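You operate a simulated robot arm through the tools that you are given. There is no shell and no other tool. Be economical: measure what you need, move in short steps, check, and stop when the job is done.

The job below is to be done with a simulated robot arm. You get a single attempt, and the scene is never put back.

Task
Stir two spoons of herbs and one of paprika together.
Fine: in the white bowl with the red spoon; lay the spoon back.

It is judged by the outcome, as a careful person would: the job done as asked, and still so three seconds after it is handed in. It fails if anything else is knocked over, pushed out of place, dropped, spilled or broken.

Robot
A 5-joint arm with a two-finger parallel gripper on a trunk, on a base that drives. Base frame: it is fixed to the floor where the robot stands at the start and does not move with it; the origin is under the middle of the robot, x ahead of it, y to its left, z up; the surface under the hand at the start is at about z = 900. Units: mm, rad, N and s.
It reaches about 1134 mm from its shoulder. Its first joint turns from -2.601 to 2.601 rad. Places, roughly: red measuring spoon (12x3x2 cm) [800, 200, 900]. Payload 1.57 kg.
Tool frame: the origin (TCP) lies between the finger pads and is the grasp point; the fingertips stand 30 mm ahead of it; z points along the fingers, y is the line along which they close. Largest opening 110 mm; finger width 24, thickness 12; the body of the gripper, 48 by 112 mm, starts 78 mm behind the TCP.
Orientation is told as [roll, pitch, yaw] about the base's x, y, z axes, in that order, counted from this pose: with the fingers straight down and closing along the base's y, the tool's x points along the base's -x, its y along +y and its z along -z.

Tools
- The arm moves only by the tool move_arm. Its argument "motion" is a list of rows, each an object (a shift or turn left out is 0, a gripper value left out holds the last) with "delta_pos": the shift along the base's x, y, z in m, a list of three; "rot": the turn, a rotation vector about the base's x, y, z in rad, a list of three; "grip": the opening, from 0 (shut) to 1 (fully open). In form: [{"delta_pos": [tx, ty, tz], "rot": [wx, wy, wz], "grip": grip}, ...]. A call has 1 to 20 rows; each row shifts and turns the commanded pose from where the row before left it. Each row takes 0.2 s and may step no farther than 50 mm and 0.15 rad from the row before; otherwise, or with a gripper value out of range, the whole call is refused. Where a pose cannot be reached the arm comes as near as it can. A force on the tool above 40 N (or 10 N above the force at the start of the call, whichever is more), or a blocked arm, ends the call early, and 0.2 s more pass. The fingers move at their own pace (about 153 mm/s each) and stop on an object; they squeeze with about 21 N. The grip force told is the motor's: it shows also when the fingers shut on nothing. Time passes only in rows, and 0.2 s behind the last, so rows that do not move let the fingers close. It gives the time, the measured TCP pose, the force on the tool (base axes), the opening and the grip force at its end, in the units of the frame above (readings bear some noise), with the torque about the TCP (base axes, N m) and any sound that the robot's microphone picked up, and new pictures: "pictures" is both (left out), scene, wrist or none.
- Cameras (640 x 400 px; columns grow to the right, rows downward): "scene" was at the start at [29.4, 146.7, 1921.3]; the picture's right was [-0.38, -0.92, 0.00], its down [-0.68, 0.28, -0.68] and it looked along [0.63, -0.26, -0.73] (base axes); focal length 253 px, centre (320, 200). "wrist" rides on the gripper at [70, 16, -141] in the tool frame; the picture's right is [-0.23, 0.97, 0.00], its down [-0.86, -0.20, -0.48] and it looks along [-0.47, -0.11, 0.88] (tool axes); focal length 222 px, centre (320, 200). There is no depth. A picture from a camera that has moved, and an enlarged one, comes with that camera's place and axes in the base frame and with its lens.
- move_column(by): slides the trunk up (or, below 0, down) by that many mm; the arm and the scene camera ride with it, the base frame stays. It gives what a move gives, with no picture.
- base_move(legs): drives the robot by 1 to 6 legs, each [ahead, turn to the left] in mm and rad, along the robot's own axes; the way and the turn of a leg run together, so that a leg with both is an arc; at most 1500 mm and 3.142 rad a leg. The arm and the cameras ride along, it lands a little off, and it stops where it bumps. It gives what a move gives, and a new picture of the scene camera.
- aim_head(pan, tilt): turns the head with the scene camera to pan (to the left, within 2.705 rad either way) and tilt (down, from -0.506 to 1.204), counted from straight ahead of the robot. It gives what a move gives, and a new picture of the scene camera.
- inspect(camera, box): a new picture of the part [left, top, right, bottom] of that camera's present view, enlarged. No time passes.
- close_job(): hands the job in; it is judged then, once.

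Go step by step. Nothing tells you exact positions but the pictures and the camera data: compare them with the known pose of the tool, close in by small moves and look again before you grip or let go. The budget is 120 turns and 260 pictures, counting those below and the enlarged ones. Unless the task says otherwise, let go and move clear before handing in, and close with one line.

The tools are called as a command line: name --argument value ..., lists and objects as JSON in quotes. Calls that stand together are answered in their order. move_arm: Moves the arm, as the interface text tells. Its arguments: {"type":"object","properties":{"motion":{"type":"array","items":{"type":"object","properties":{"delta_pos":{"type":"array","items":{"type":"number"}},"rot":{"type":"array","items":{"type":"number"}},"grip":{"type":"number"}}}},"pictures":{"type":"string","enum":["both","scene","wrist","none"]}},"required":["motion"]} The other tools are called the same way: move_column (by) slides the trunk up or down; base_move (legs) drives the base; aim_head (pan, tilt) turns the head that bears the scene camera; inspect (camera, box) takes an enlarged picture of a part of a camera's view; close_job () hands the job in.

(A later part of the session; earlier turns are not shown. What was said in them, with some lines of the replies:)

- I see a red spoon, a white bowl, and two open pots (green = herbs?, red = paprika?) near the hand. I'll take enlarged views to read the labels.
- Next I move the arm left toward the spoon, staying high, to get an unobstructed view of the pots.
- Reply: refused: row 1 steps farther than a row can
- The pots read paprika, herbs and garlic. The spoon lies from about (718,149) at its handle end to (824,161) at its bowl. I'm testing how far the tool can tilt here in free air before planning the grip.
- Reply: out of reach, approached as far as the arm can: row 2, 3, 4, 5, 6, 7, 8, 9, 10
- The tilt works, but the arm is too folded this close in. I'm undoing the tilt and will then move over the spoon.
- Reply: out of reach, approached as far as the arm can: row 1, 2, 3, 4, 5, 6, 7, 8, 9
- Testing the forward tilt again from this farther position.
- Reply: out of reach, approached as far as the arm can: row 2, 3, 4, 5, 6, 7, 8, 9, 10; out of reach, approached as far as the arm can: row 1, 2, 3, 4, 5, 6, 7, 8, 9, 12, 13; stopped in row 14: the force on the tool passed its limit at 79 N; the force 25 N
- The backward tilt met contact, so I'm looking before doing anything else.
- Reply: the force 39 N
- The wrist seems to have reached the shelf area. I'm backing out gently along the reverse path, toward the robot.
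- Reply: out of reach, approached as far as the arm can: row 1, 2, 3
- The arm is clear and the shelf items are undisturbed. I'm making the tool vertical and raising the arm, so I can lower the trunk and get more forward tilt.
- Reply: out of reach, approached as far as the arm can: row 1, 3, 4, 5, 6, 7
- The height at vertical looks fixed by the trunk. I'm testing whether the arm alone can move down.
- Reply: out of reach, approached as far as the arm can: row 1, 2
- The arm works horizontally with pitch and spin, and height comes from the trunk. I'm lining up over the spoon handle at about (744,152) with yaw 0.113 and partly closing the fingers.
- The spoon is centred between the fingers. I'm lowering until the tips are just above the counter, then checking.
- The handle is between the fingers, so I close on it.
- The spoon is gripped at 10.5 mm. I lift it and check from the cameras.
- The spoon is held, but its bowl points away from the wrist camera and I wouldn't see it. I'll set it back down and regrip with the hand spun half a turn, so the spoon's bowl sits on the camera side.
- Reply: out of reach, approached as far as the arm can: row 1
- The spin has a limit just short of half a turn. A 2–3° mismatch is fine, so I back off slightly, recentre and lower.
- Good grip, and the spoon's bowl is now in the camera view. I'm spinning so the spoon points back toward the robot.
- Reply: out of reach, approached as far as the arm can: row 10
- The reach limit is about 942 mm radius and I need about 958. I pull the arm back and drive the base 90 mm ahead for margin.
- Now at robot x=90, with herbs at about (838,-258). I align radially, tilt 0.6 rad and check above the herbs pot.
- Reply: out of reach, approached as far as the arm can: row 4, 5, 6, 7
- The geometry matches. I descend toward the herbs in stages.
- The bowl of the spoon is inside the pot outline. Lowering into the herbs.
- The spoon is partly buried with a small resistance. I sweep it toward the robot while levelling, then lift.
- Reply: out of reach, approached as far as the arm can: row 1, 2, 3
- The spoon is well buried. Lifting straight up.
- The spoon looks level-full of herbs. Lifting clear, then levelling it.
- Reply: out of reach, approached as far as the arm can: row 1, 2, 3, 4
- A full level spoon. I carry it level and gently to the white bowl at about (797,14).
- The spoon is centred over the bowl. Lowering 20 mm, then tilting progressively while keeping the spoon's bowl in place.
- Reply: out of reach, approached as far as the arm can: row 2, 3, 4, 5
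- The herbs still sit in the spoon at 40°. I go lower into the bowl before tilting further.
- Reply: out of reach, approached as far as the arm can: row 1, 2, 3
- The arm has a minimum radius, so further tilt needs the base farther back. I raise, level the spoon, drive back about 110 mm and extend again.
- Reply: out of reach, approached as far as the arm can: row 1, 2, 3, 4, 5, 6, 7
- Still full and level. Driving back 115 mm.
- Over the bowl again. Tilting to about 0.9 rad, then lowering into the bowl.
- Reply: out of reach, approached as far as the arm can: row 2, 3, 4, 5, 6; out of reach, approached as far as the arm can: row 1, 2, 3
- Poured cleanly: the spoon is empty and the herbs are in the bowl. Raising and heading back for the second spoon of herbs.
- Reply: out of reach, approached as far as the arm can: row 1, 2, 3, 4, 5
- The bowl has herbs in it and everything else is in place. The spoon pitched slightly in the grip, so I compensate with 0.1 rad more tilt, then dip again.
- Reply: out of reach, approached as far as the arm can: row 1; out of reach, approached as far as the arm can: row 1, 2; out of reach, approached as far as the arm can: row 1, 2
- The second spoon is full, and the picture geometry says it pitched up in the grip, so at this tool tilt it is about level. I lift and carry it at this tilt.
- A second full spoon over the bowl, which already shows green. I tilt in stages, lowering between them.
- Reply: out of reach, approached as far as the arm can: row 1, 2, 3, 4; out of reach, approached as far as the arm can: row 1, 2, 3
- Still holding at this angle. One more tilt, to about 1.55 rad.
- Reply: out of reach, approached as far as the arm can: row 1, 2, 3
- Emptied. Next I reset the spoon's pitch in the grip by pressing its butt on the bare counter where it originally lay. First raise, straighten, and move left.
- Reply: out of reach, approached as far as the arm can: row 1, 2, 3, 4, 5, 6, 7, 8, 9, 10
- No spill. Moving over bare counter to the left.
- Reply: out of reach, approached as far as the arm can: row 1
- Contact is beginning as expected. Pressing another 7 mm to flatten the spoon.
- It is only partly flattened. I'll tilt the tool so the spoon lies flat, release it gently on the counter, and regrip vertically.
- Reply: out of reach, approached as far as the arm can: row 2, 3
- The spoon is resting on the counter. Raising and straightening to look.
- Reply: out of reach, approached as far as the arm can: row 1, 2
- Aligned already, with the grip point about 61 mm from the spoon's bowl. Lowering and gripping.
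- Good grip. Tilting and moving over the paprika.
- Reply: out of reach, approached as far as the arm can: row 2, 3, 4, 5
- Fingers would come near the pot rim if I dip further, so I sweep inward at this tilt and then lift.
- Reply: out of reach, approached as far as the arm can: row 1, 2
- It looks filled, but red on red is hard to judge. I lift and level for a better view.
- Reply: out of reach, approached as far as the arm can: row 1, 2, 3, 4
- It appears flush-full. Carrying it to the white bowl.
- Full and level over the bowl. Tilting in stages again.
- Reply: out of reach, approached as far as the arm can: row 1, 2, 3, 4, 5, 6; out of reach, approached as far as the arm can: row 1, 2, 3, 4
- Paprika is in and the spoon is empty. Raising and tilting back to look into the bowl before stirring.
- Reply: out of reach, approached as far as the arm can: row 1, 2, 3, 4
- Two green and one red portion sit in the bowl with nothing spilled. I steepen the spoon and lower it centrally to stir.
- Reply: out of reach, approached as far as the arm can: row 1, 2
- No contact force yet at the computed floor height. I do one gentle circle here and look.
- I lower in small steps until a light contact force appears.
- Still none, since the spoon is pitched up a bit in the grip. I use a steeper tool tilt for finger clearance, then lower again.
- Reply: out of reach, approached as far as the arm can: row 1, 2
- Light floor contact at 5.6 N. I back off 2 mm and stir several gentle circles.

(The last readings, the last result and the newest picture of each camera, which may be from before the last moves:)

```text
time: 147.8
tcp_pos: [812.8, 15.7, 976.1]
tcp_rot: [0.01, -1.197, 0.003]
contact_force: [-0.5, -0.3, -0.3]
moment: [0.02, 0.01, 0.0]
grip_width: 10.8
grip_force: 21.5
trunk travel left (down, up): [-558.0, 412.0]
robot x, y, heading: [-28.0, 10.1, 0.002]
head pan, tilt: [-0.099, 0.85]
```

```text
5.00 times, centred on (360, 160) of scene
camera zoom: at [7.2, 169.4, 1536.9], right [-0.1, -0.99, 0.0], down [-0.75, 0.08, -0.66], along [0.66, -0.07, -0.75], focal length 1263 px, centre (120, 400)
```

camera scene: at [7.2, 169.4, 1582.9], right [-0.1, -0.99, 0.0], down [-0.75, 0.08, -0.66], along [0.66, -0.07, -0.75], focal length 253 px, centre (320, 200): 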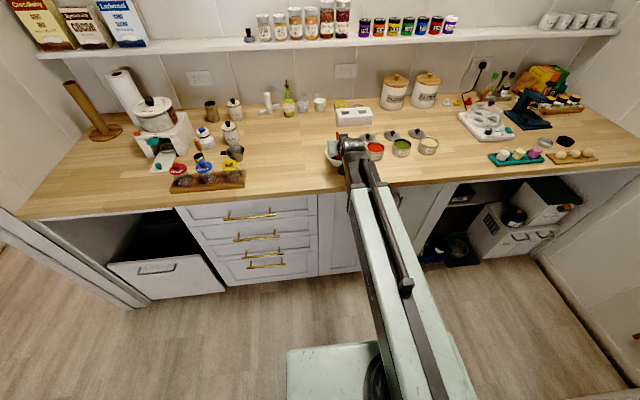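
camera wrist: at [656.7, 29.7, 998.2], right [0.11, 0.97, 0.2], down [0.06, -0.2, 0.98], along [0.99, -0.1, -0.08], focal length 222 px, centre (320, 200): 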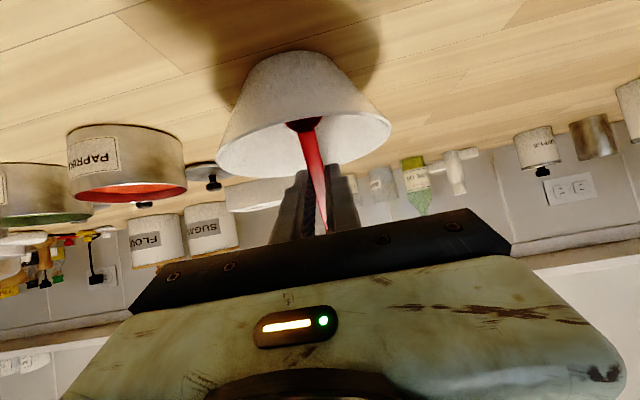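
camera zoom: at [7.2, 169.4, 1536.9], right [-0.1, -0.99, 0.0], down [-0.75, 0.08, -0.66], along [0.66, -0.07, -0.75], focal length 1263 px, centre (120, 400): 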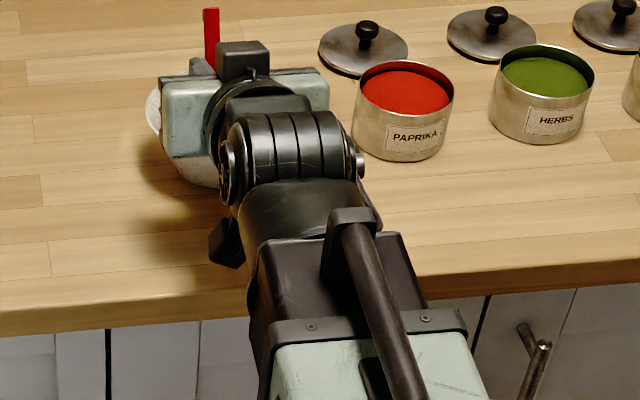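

Now I lift out and look at the mix.

move_column --by 190

move_arm --motion '[{"delta_pos": [0.004, 0, 0], "rot": [-0.001, 0.14, 0]}, {"delta_pos": [0.004, 0, 0], "rot": [-0.001, 0.14, 0]}, {"delta_pos": [0.004, 0, 0], "rot": [-0.001, 0.14, 0]}, {"delta_pos": [0.004, 0, 0], "rot": [-0.001, 0.14, 0]}, {"delta_pos": [0.004, 0, 0], "rot": [-0.001, 0.14, 0]}, {"delta_pos": [0.004, 0, 0], "rot": [-0.001, 0.14, 0]}, {}]' --pictures "none"

inspect --camera "wrist" --box '[180, 0, 460, 200]'

inspect --camera "scene" --box '[290, 140, 420, 225]'

```text
time: 149.9
tcp_pos: [814.1, 15.1, 1166.3]
tcp_rot: [0.01, -1.198, 0.005]
contact_force: [-0.9, 0.5, -0.1]
moment: [-0.01, 0.04, 0.02]
grip_width: 10.7
grip_force: 20.8
trunk travel left (down, up): [-748.0, 222.0]
robot x, y, heading: [-26.0, 5.2, 0.003]
head pan, tilt: [-0.099, 0.85]
```

```text
time: 151.5
tcp_pos: [836.0, 15.8, 1029.2]
tcp_rot: [0.008, -0.356, 0.005]
contact_force: [-0.4, -0.8, 0.4]
moment: [0.03, 0.0, 0.0]
grip_width: 10.8
grip_force: 21.3
out of reach, approached as far as the arm can: row 1, 2, 3, 4, 5, 6
trunk travel left (down, up): [-748.0, 222.0]
robot x, y, heading: [-26.6, 9.3, -0.002]
head pan, tilt: [-0.099, 0.85]
```

```text
2.00 times, centred on (320, 100) of wrist
camera zoom: at [722.3, 29.8, 1138.1], right [0.2, 0.97, 0.09], down [0.64, -0.2, 0.75], along [0.74, -0.1, -0.66], focal length 444 px, centre (320, 400)
```

zoom: 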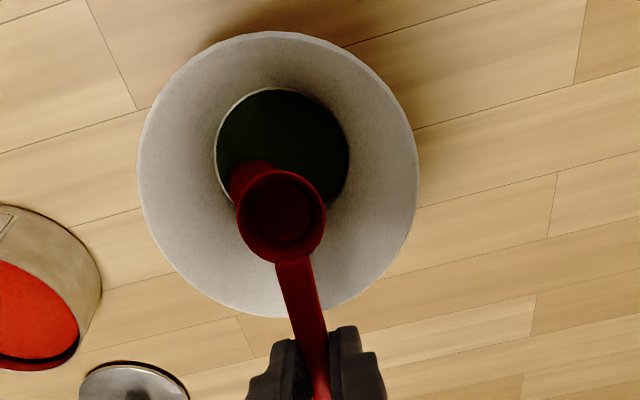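

```text
4.71 times, centred on (355, 182) of scene
camera zoom: at [7.4, 169.4, 1726.9], right [-0.1, -0.99, 0.0], down [-0.75, 0.08, -0.66], along [0.66, -0.07, -0.75], focal length 1189 px, centre (155, 282)
```

zoom: 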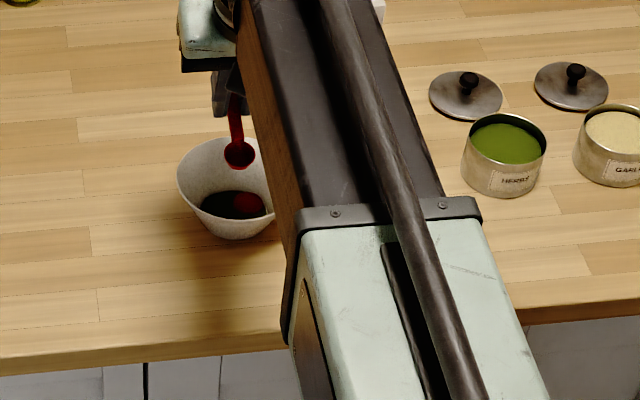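

The red patch is still distinct, so it needs a proper, longer stir. Going back in with wider circles.

move_arm --motion '[{"delta_pos": [-0.004, 0, 0], "rot": [0.001, -0.14, 0]}, {"delta_pos": [-0.004, 0, 0], "rot": [0.001, -0.14, 0]}, {"delta_pos": [-0.004, 0, 0], "rot": [0.001, -0.14, 0]}, {"delta_pos": [-0.004, 0, 0], "rot": [0.001, -0.14, 0]}, {"delta_pos": [-0.004, 0, 0], "rot": [0.001, -0.14, 0]}, {"delta_pos": [-0.002, 0, 0], "rot": [0.001, -0.14, 0]}, {}]' --pictures "none"

move_column --by -190

move_arm --motion '[{"delta_pos": [0.012, 0, 0]}, {"delta_pos": [-0.0035, 0.0085, 0]}, {"delta_pos": [-0.0085, 0.0035, 0]}, {"delta_pos": [-0.0085, -0.0035, 0]}, {"delta_pos": [-0.0035, -0.0085, 0]}, {"delta_pos": [0.0035, -0.0085, 0]}, {"delta_pos": [0.0085, -0.0035, 0]}, {"delta_pos": [0.0085, 0.0035, 0]}, {"delta_pos": [0.0035, 0.0085, 0]}, {"delta_pos": [-0.0035, 0.0085, 0]}, {"delta_pos": [-0.0085, 0.0035, 0]}, {"delta_pos": [-0.0085, -0.0035, 0]}, {"delta_pos": [-0.0035, -0.0085, 0]}, {"delta_pos": [0.0035, -0.0085, 0]}, {"delta_pos": [0.0085, -0.0035, 0]}, {"delta_pos": [0.0085, 0.0035, 0]}, {"delta_pos": [0.0035, 0.0085, 0]}]' --pictures "wrist"

```text
time: 153.1
tcp_pos: [816.0, 16.3, 1165.9]
tcp_rot: [0.01, -1.197, 0.004]
contact_force: [-0.2, 0.4, 0.3]
moment: [-0.02, 0.02, 0.0]
grip_width: 10.5
grip_force: 20.9
out of reach, approached as far as the arm can: row 1, 2, 3, 4, 5, 6
trunk travel left (down, up): [-748.0, 222.0]
robot x, y, heading: [-27.1, 4.1, 0.0]
head pan, tilt: [-0.099, 0.85]
```

```text
time: 155.2
tcp_pos: [815.6, 14.5, 973.9]
tcp_rot: [0.011, -1.196, 0.003]
contact_force: [0.4, 0.8, 0.3]
moment: [0.01, -0.04, 0.0]
grip_width: 10.5
grip_force: 20.5
trunk travel left (down, up): [-558.0, 412.0]
robot x, y, heading: [-25.1, 10.4, -0.004]
head pan, tilt: [-0.099, 0.85]
```

```text
time: 158.8
tcp_pos: [826.7, 16.9, 974.9]
tcp_rot: [0.013, -1.194, 0.004]
contact_force: [-0.1, -0.1, 1.3]
moment: [0.03, -0.01, 0.0]
grip_width: 10.7
grip_force: 21.1
trunk travel left (down, up): [-558.0, 412.0]
robot x, y, heading: [-24.3, 6.2, -0.001]
head pan, tilt: [-0.099, 0.85]
camera wrist: at [670.3, 30.0, 962.8], right [0.07, 0.97, 0.22], down [-0.13, -0.21, 0.97], along [0.99, -0.1, 0.11], focal length 222 px, centre (320, 200)
```

wrist: 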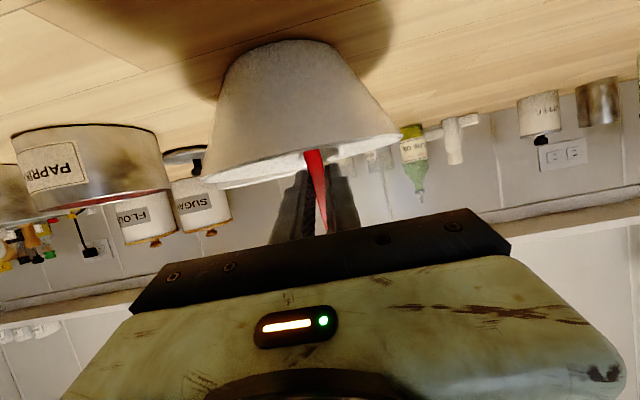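

move_arm --motion '[{"delta_pos": [-0.0035, 0.0085, 0]}, {"delta_pos": [-0.0085, 0.0035, 0]}, {"delta_pos": [-0.0085, -0.0035, 0]}, {"delta_pos": [-0.0035, -0.0085, 0]}, {"delta_pos": [0.0035, -0.0085, 0]}, {"delta_pos": [0.0085, -0.0035, 0]}, {"delta_pos": [0.0085, 0.0035, 0]}, {"delta_pos": [0.0035, 0.0085, 0]}, {"delta_pos": [-0.0035, 0.0085, 0]}, {"delta_pos": [-0.0085, 0.0035, 0]}, {"delta_pos": [-0.0085, -0.0035, 0]}, {"delta_pos": [-0.0035, -0.0085, 0]}, {"delta_pos": [0.0035, -0.0085, 0]}, {"delta_pos": [0.0085, -0.0035, 0]}, {"delta_pos": [0.0085, 0.0035, 0]}, {"delta_pos": [0.0035, 0.0085, 0]}, {"delta_pos": [-0.012, 0, 0]}, {}]' --pictures "none"

move_column --by 190

inspect --camera "scene" --box '[300, 150, 380, 210]'

```text
time: 162.6
tcp_pos: [814.2, 15.1, 974.4]
tcp_rot: [0.01, -1.197, 0.003]
contact_force: [0.1, 0.3, -0.4]
moment: [0.02, -0.01, 0.01]
grip_width: 10.7
grip_force: 21.1
trunk travel left (down, up): [-558.0, 412.0]
robot x, y, heading: [-28.5, 10.7, 0.001]
head pan, tilt: [-0.099, 0.85]
```

```text
time: 164.7
tcp_pos: [814.9, 16.0, 1164.1]
tcp_rot: [0.011, -1.197, 0.005]
contact_force: [-0.9, -0.6, 0.3]
moment: [0.0, -0.04, 0.01]
grip_width: 10.9
grip_force: 21.2
trunk travel left (down, up): [-748.0, 222.0]
robot x, y, heading: [-28.9, 10.2, -0.001]
head pan, tilt: [-0.099, 0.85]
```

```text
6.67 times, centred on (340, 180) of scene
camera zoom: at [7.4, 169.5, 1726.8], right [-0.1, -0.99, 0.0], down [-0.75, 0.08, -0.66], along [0.66, -0.07, -0.75], focal length 1684 px, centre (187, 333)
```

zoom: 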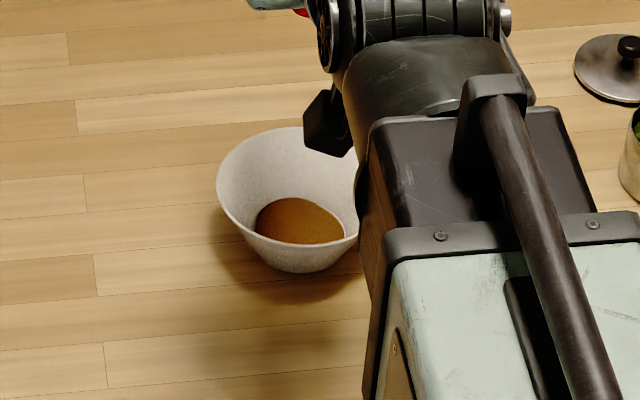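

Evenly mixed brown, with the bowl in place. Now I return the spoon: straighten, move over its original spot, and spin back.

move_arm --motion '[{"delta_pos": [0.003, 0, 0], "rot": [-0.001, 0.133, 0]}, {"delta_pos": [0.003, 0, 0], "rot": [-0.001, 0.133, 0]}, {"delta_pos": [0.003, 0, 0], "rot": [-0.001, 0.133, 0]}, {"delta_pos": [0.003, 0, 0], "rot": [-0.001, 0.133, 0]}, {"delta_pos": [0.003, 0, 0], "rot": [-0.001, 0.133, 0]}, {"delta_pos": [0.003, 0, 0], "rot": [-0.001, 0.133, 0]}, {"delta_pos": [0.003, 0, 0], "rot": [-0.001, 0.133, 0]}, {"delta_pos": [0.003, 0, 0], "rot": [-0.001, 0.133, 0]}, {"delta_pos": [0.003, 0, 0], "rot": [-0.001, 0.133, 0]}, {}]' --pictures "wrist"

inspect --camera "wrist" --box '[180, 0, 460, 220]'

```text
time: 166.8
tcp_pos: [841.5, 16.1, 1014.4]
tcp_rot: [0.009, 0.002, 0.005]
contact_force: [-1.4, 0.8, -0.5]
moment: [0.01, -0.03, 0.01]
grip_width: 10.4
grip_force: 21.0
out of reach, approached as far as the arm can: row 1, 2, 3, 4, 5, 6, 7, 8
trunk travel left (down, up): [-748.0, 222.0]
robot x, y, heading: [-25.1, 6.1, 0.002]
head pan, tilt: [-0.099, 0.85]
camera wrist: at [772.5, 30.5, 1156.6], right [0.22, 0.98, 0.01], down [0.86, -0.2, 0.47], along [0.46, -0.1, -0.88], focal length 222 px, centre (320, 200)
```

wrist: 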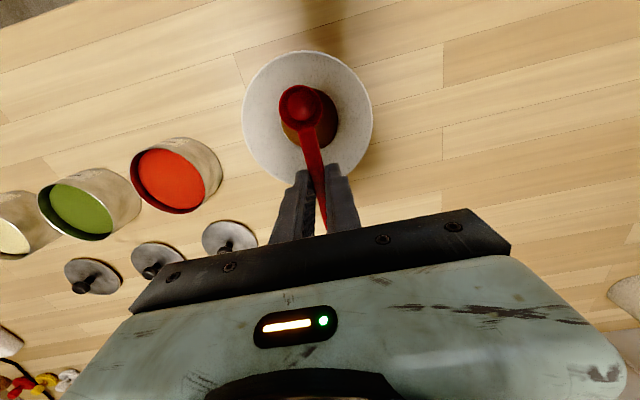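

```text
1.82 times, centred on (320, 110) of wrist
camera zoom: at [772.5, 30.5, 1156.6], right [0.22, 0.98, 0.01], down [0.86, -0.2, 0.47], along [0.46, -0.1, -0.88], focal length 404 px, centre (320, 364)
```

zoom: 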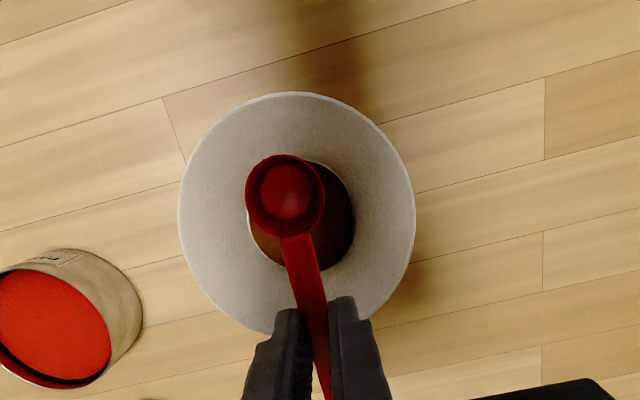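

move_arm --motion '[{"delta_pos": [-0.0042, 0.0069, 0], "rot": [0, 0, 0.149]}, {"delta_pos": [-0.0042, 0.0069, 0], "rot": [0, 0, 0.149]}, {"delta_pos": [-0.0042, 0.0069, 0], "rot": [0, 0, 0.149]}, {"delta_pos": [-0.0042, 0.0069, 0], "rot": [0, 0, 0.149]}, {"delta_pos": [-0.0042, 0.0069, 0], "rot": [0, 0, 0.149]}, {"delta_pos": [-0.0042, 0.0069, 0], "rot": [0, 0, 0.149]}, {"delta_pos": [-0.0042, 0.0069, 0], "rot": [0, 0, 0.149]}, {"delta_pos": [-0.0042, 0.0069, 0], "rot": [0, 0, 0.149]}, {"delta_pos": [-0.0042, 0.0069, 0], "rot": [0, 0, 0.149]}, {"delta_pos": [-0.0042, 0.0069, 0], "rot": [0, 0, 0.149]}, {"delta_pos": [-0.0042, 0.0069, 0], "rot": [0, 0, 0.149]}, {"delta_pos": [-0.0042, 0.0069, 0], "rot": [0, 0, 0.149]}, {"delta_pos": [-0.0042, 0.0069, 0], "rot": [0, 0, 0.149]}, {"delta_pos": [-0.0042, 0.0069, 0], "rot": [0, 0, 0.149]}, {"delta_pos": [-0.0042, 0.0069, 0], "rot": [0, 0, 0.149]}, {"delta_pos": [-0.0042, 0.0069, 0], "rot": [0, 0, 0.149]}, {"delta_pos": [-0.0042, 0.0069, 0], "rot": [0, 0, 0.149]}, {"delta_pos": [-0.0042, 0.0069, 0], "rot": [0, 0, 0.149]}, {"delta_pos": [-0.0042, 0.0069, 0], "rot": [0, 0, 0.149]}, {"delta_pos": [-0.0032, 0.0069, 0], "rot": [0, 0, 0.149]}]' --pictures "none"

move_arm --motion '[{"rot": [0, 0, 0.11]}, {"rot": [0, 0, 0.1]}, {}]' --pictures "wrist"

```text
time: 171.1
tcp_pos: [758.8, 155.7, 1014.0]
tcp_rot: [0.005, -0.001, 2.99]
contact_force: [-0.4, 0.1, -0.8]
moment: [0.03, 0.04, 0.0]
grip_width: 10.3
grip_force: 21.2
trunk travel left (down, up): [-748.0, 222.0]
robot x, y, heading: [-23.6, 8.5, -0.002]
head pan, tilt: [-0.099, 0.85]
```

```text
time: 171.8
tcp_pos: [757.8, 154.0, 1013.5]
tcp_rot: [0.007, 0.002, -3.083]
contact_force: [0.6, -0.3, -0.4]
moment: [0.0, 0.0, 0.02]
grip_width: 10.8
grip_force: 20.9
trunk travel left (down, up): [-748.0, 222.0]
robot x, y, heading: [-29.4, 5.6, 0.0]
head pan, tilt: [-0.099, 0.85]
camera wrist: at [828.6, 142.0, 1156.6], right [-0.17, -0.99, 0.01], down [-0.87, 0.15, 0.48], along [-0.47, 0.08, -0.88], focal length 222 px, centre (320, 200)
```

wrist: 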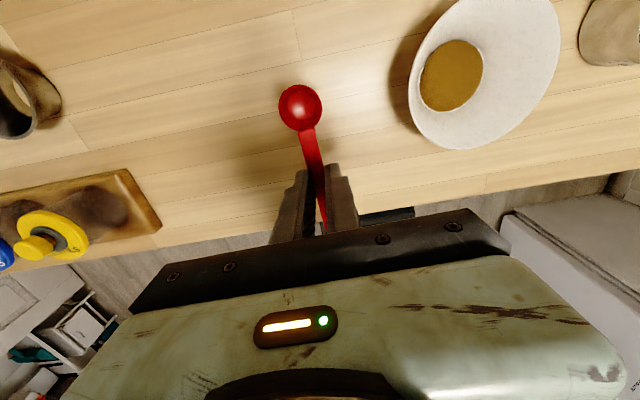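

The spoon is aligned to its old direction. I tilt slightly backward to flatten it, then lower.

move_arm --motion '[{"delta_pos": [0.003, 0.0005, 0], "rot": [-0.018, 0.0985, 0]}, {"delta_pos": [0.003, 0.0005, 0], "rot": [-0.018, 0.0985, 0]}, {}]' --pictures "none"

move_column --by -75

inspect --camera "wrist" --box '[180, 0, 460, 220]'

```text
time: 172.7
tcp_pos: [764.1, 155.2, 1020.5]
tcp_rot: [0.031, -0.198, -3.09]
contact_force: [-1.3, -0.7, -0.2]
moment: [0.04, -0.03, 0.03]
grip_width: 10.5
grip_force: 20.7
trunk travel left (down, up): [-748.0, 222.0]
robot x, y, heading: [-30.0, 9.0, -0.003]
head pan, tilt: [-0.099, 0.85]
```

```text
time: 173.8
tcp_pos: [762.8, 154.7, 943.2]
tcp_rot: [0.032, -0.196, -3.089]
contact_force: [0.0, 0.4, 0.1]
moment: [0.02, 0.0, -0.01]
grip_width: 10.7
grip_force: 20.7
trunk travel left (down, up): [-673.0, 297.0]
robot x, y, heading: [-29.1, 9.6, -0.003]
head pan, tilt: [-0.099, 0.85]
```

```text
1.82 times, centred on (320, 110) of wrist
camera zoom: at [860.8, 147.8, 1070.2], right [-0.16, -0.98, 0.07], down [-0.76, 0.17, 0.63], along [-0.63, 0.05, -0.77], focal length 404 px, centre (320, 364)
```

zoom: 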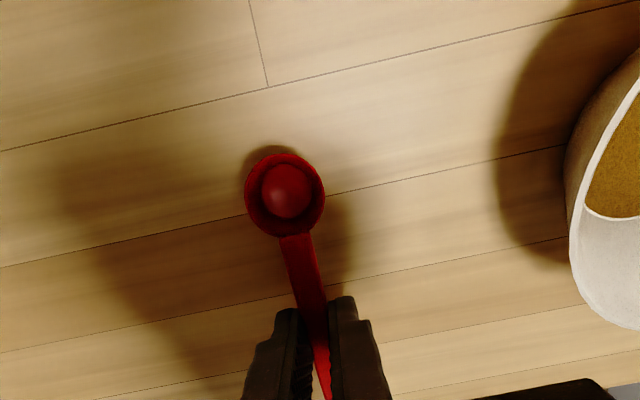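

move_arm --motion '[{"delta_pos": [0.002, 0.003, 0]}, {}]' --pictures "none"

move_column --by -6

move_column --by -3

```text
time: 174.4
tcp_pos: [764.3, 156.6, 943.8]
tcp_rot: [0.033, -0.198, -3.089]
contact_force: [0.4, -0.7, 0.4]
moment: [0.02, 0.0, -0.01]
grip_width: 10.5
grip_force: 21.4
trunk travel left (down, up): [-673.0, 297.0]
robot x, y, heading: [-26.3, 6.2, 0.002]
head pan, tilt: [-0.099, 0.85]
```

```text
time: 174.9
tcp_pos: [764.8, 157.7, 939.0]
tcp_rot: [0.031, -0.195, -3.09]
contact_force: [1.3, 0.0, 6.3]
moment: [0.03, -0.38, 0.01]
grip_width: 10.7
grip_force: 21.2
trunk travel left (down, up): [-667.0, 303.0]
robot x, y, heading: [-26.2, 9.9, -0.002]
head pan, tilt: [-0.099, 0.85]
```

```text
time: 175.4
tcp_pos: [764.8, 157.1, 936.0]
tcp_rot: [0.032, -0.197, -3.088]
contact_force: [-2.0, -0.6, 6.9]
moment: [0.01, -0.33, -0.01]
grip_width: 11.0
grip_force: 20.7
trunk travel left (down, up): [-664.0, 306.0]
robot x, y, heading: [-23.1, 7.6, -0.0]
head pan, tilt: [-0.099, 0.85]
```

The spoon is touching the counter lightly. Releasing gently.

move_arm --motion '[{"grip": 0.12}, {"grip": 0.18}, {"grip": 0.3}, {"grip": 0.4}, {}]' --pictures "none"

move_column --by 150

move_arm --motion '[{"rot": [0.018, -0.0985, 0]}, {"rot": [0.018, -0.0985, 0]}, {}]'

```text
time: 176.6
tcp_pos: [766.7, 157.8, 935.7]
tcp_rot: [0.031, -0.196, -3.09]
contact_force: [-0.2, 0.8, -0.1]
moment: [-0.01, -0.02, 0.01]
grip_width: 43.9
grip_force: 0.0
trunk travel left (down, up): [-664.0, 306.0]
robot x, y, heading: [-28.1, 9.3, -0.003]
head pan, tilt: [-0.099, 0.85]
```

```text
time: 178.4
tcp_pos: [764.9, 158.5, 1085.5]
tcp_rot: [0.033, -0.196, -3.088]
contact_force: [-0.1, 0.3, 0.5]
moment: [-0.02, 0.0, 0.01]
grip_width: 43.9
grip_force: 0.0
trunk travel left (down, up): [-814.0, 156.0]
robot x, y, heading: [-22.0, 8.1, -0.004]
head pan, tilt: [-0.099, 0.85]
```

```text
time: 179.2
tcp_pos: [765.6, 158.0, 1079.8]
tcp_rot: [0.006, 0.003, -3.086]
contact_force: [-0.1, -0.3, -0.1]
moment: [-0.01, 0.02, -0.03]
grip_width: 43.9
grip_force: 0.0
out of reach, approached as far as the arm can: row 1
trunk travel left (down, up): [-814.0, 156.0]
robot x, y, heading: [-24.5, 7.7, -0.006]
head pan, tilt: [-0.099, 0.85]
camera scene: at [7.4, 169.5, 1792.9], right [-0.1, -0.99, 0.0], down [-0.75, 0.08, -0.66], along [0.66, -0.07, -0.75], focal length 253 px, centre (320, 200)
camera wrist: at [837.0, 145.6, 1222.6], right [-0.17, -0.98, 0.01], down [-0.87, 0.15, 0.47], along [-0.47, 0.08, -0.88], focal length 222 px, centre (320, 200)
```

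scene: 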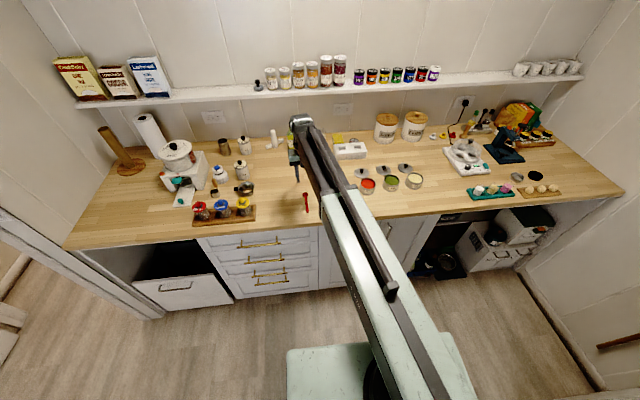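
wrist: 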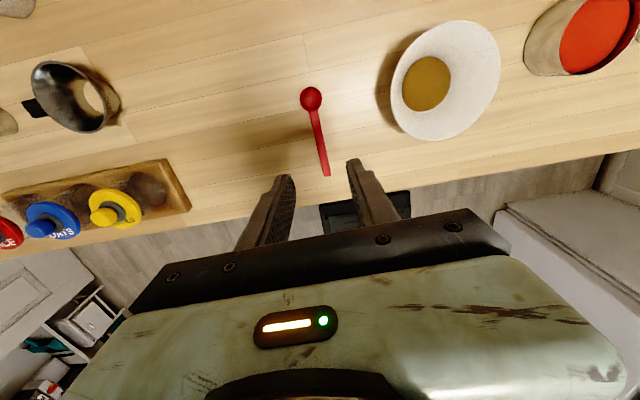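

The spoon lies at its original spot. I raise clear and take a last look.

move_column --by 120

move_arm --motion '[{"delta_pos": [-0.01, 0.045, 0]}, {"delta_pos": [-0.01, 0.045, 0]}, {"delta_pos": [-0.01, 0.045, 0]}, {"delta_pos": [-0.01, 0.045, 0]}, {"delta_pos": [-0.01, 0.045, 0]}, {}]' --pictures "none"

inspect --camera "scene" --box '[270, 120, 460, 240]'

```text
time: 180.7
tcp_pos: [767.4, 156.8, 1200.8]
tcp_rot: [0.006, 0.002, -3.084]
contact_force: [-0.1, -0.6, 0.5]
moment: [0.0, -0.01, 0.01]
grip_width: 44.1
grip_force: 0.0
trunk travel left (down, up): [-934.0, 36.0]
robot x, y, heading: [-26.8, 10.1, -0.001]
head pan, tilt: [-0.099, 0.85]
```

```text
time: 182.1
tcp_pos: [715.3, 384.8, 1200.7]
tcp_rot: [0.007, 0.002, -3.089]
contact_force: [-0.2, 0.3, 1.2]
moment: [-0.05, 0.02, 0.05]
grip_width: 44.1
grip_force: 0.0
out of reach, approached as far as the arm can: row 3
trunk travel left (down, up): [-934.0, 36.0]
robot x, y, heading: [-28.7, 7.9, 0.001]
head pan, tilt: [-0.099, 0.85]
```

```text
3.33 times, centred on (365, 180) of scene
camera zoom: at [7.3, 169.5, 1912.9], right [-0.1, -0.99, 0.0], down [-0.75, 0.08, -0.66], along [0.66, -0.07, -0.75], focal length 842 px, centre (170, 267)
```

zoom: 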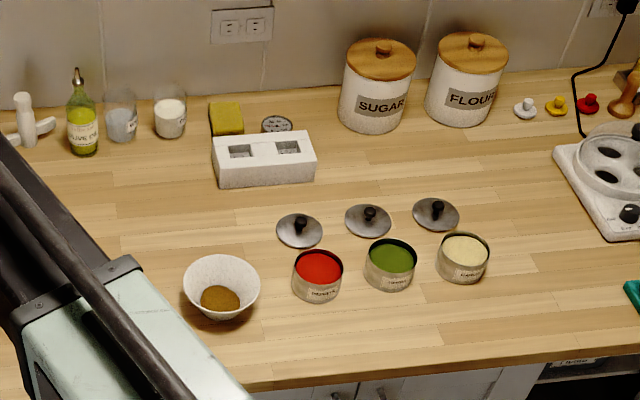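

The mix is an even brown in the white bowl, the counter is clean, the pots haven't moved and the spoon is back. Handing in.

close_job

```text
The job is handed in.
```

The job is done and handed in: two spoons of herbs and one of paprika are stirred together in the white bowl. The red spoon is back where it started, turned about 5° from its original angle, and nothing was spilled or knocked over.
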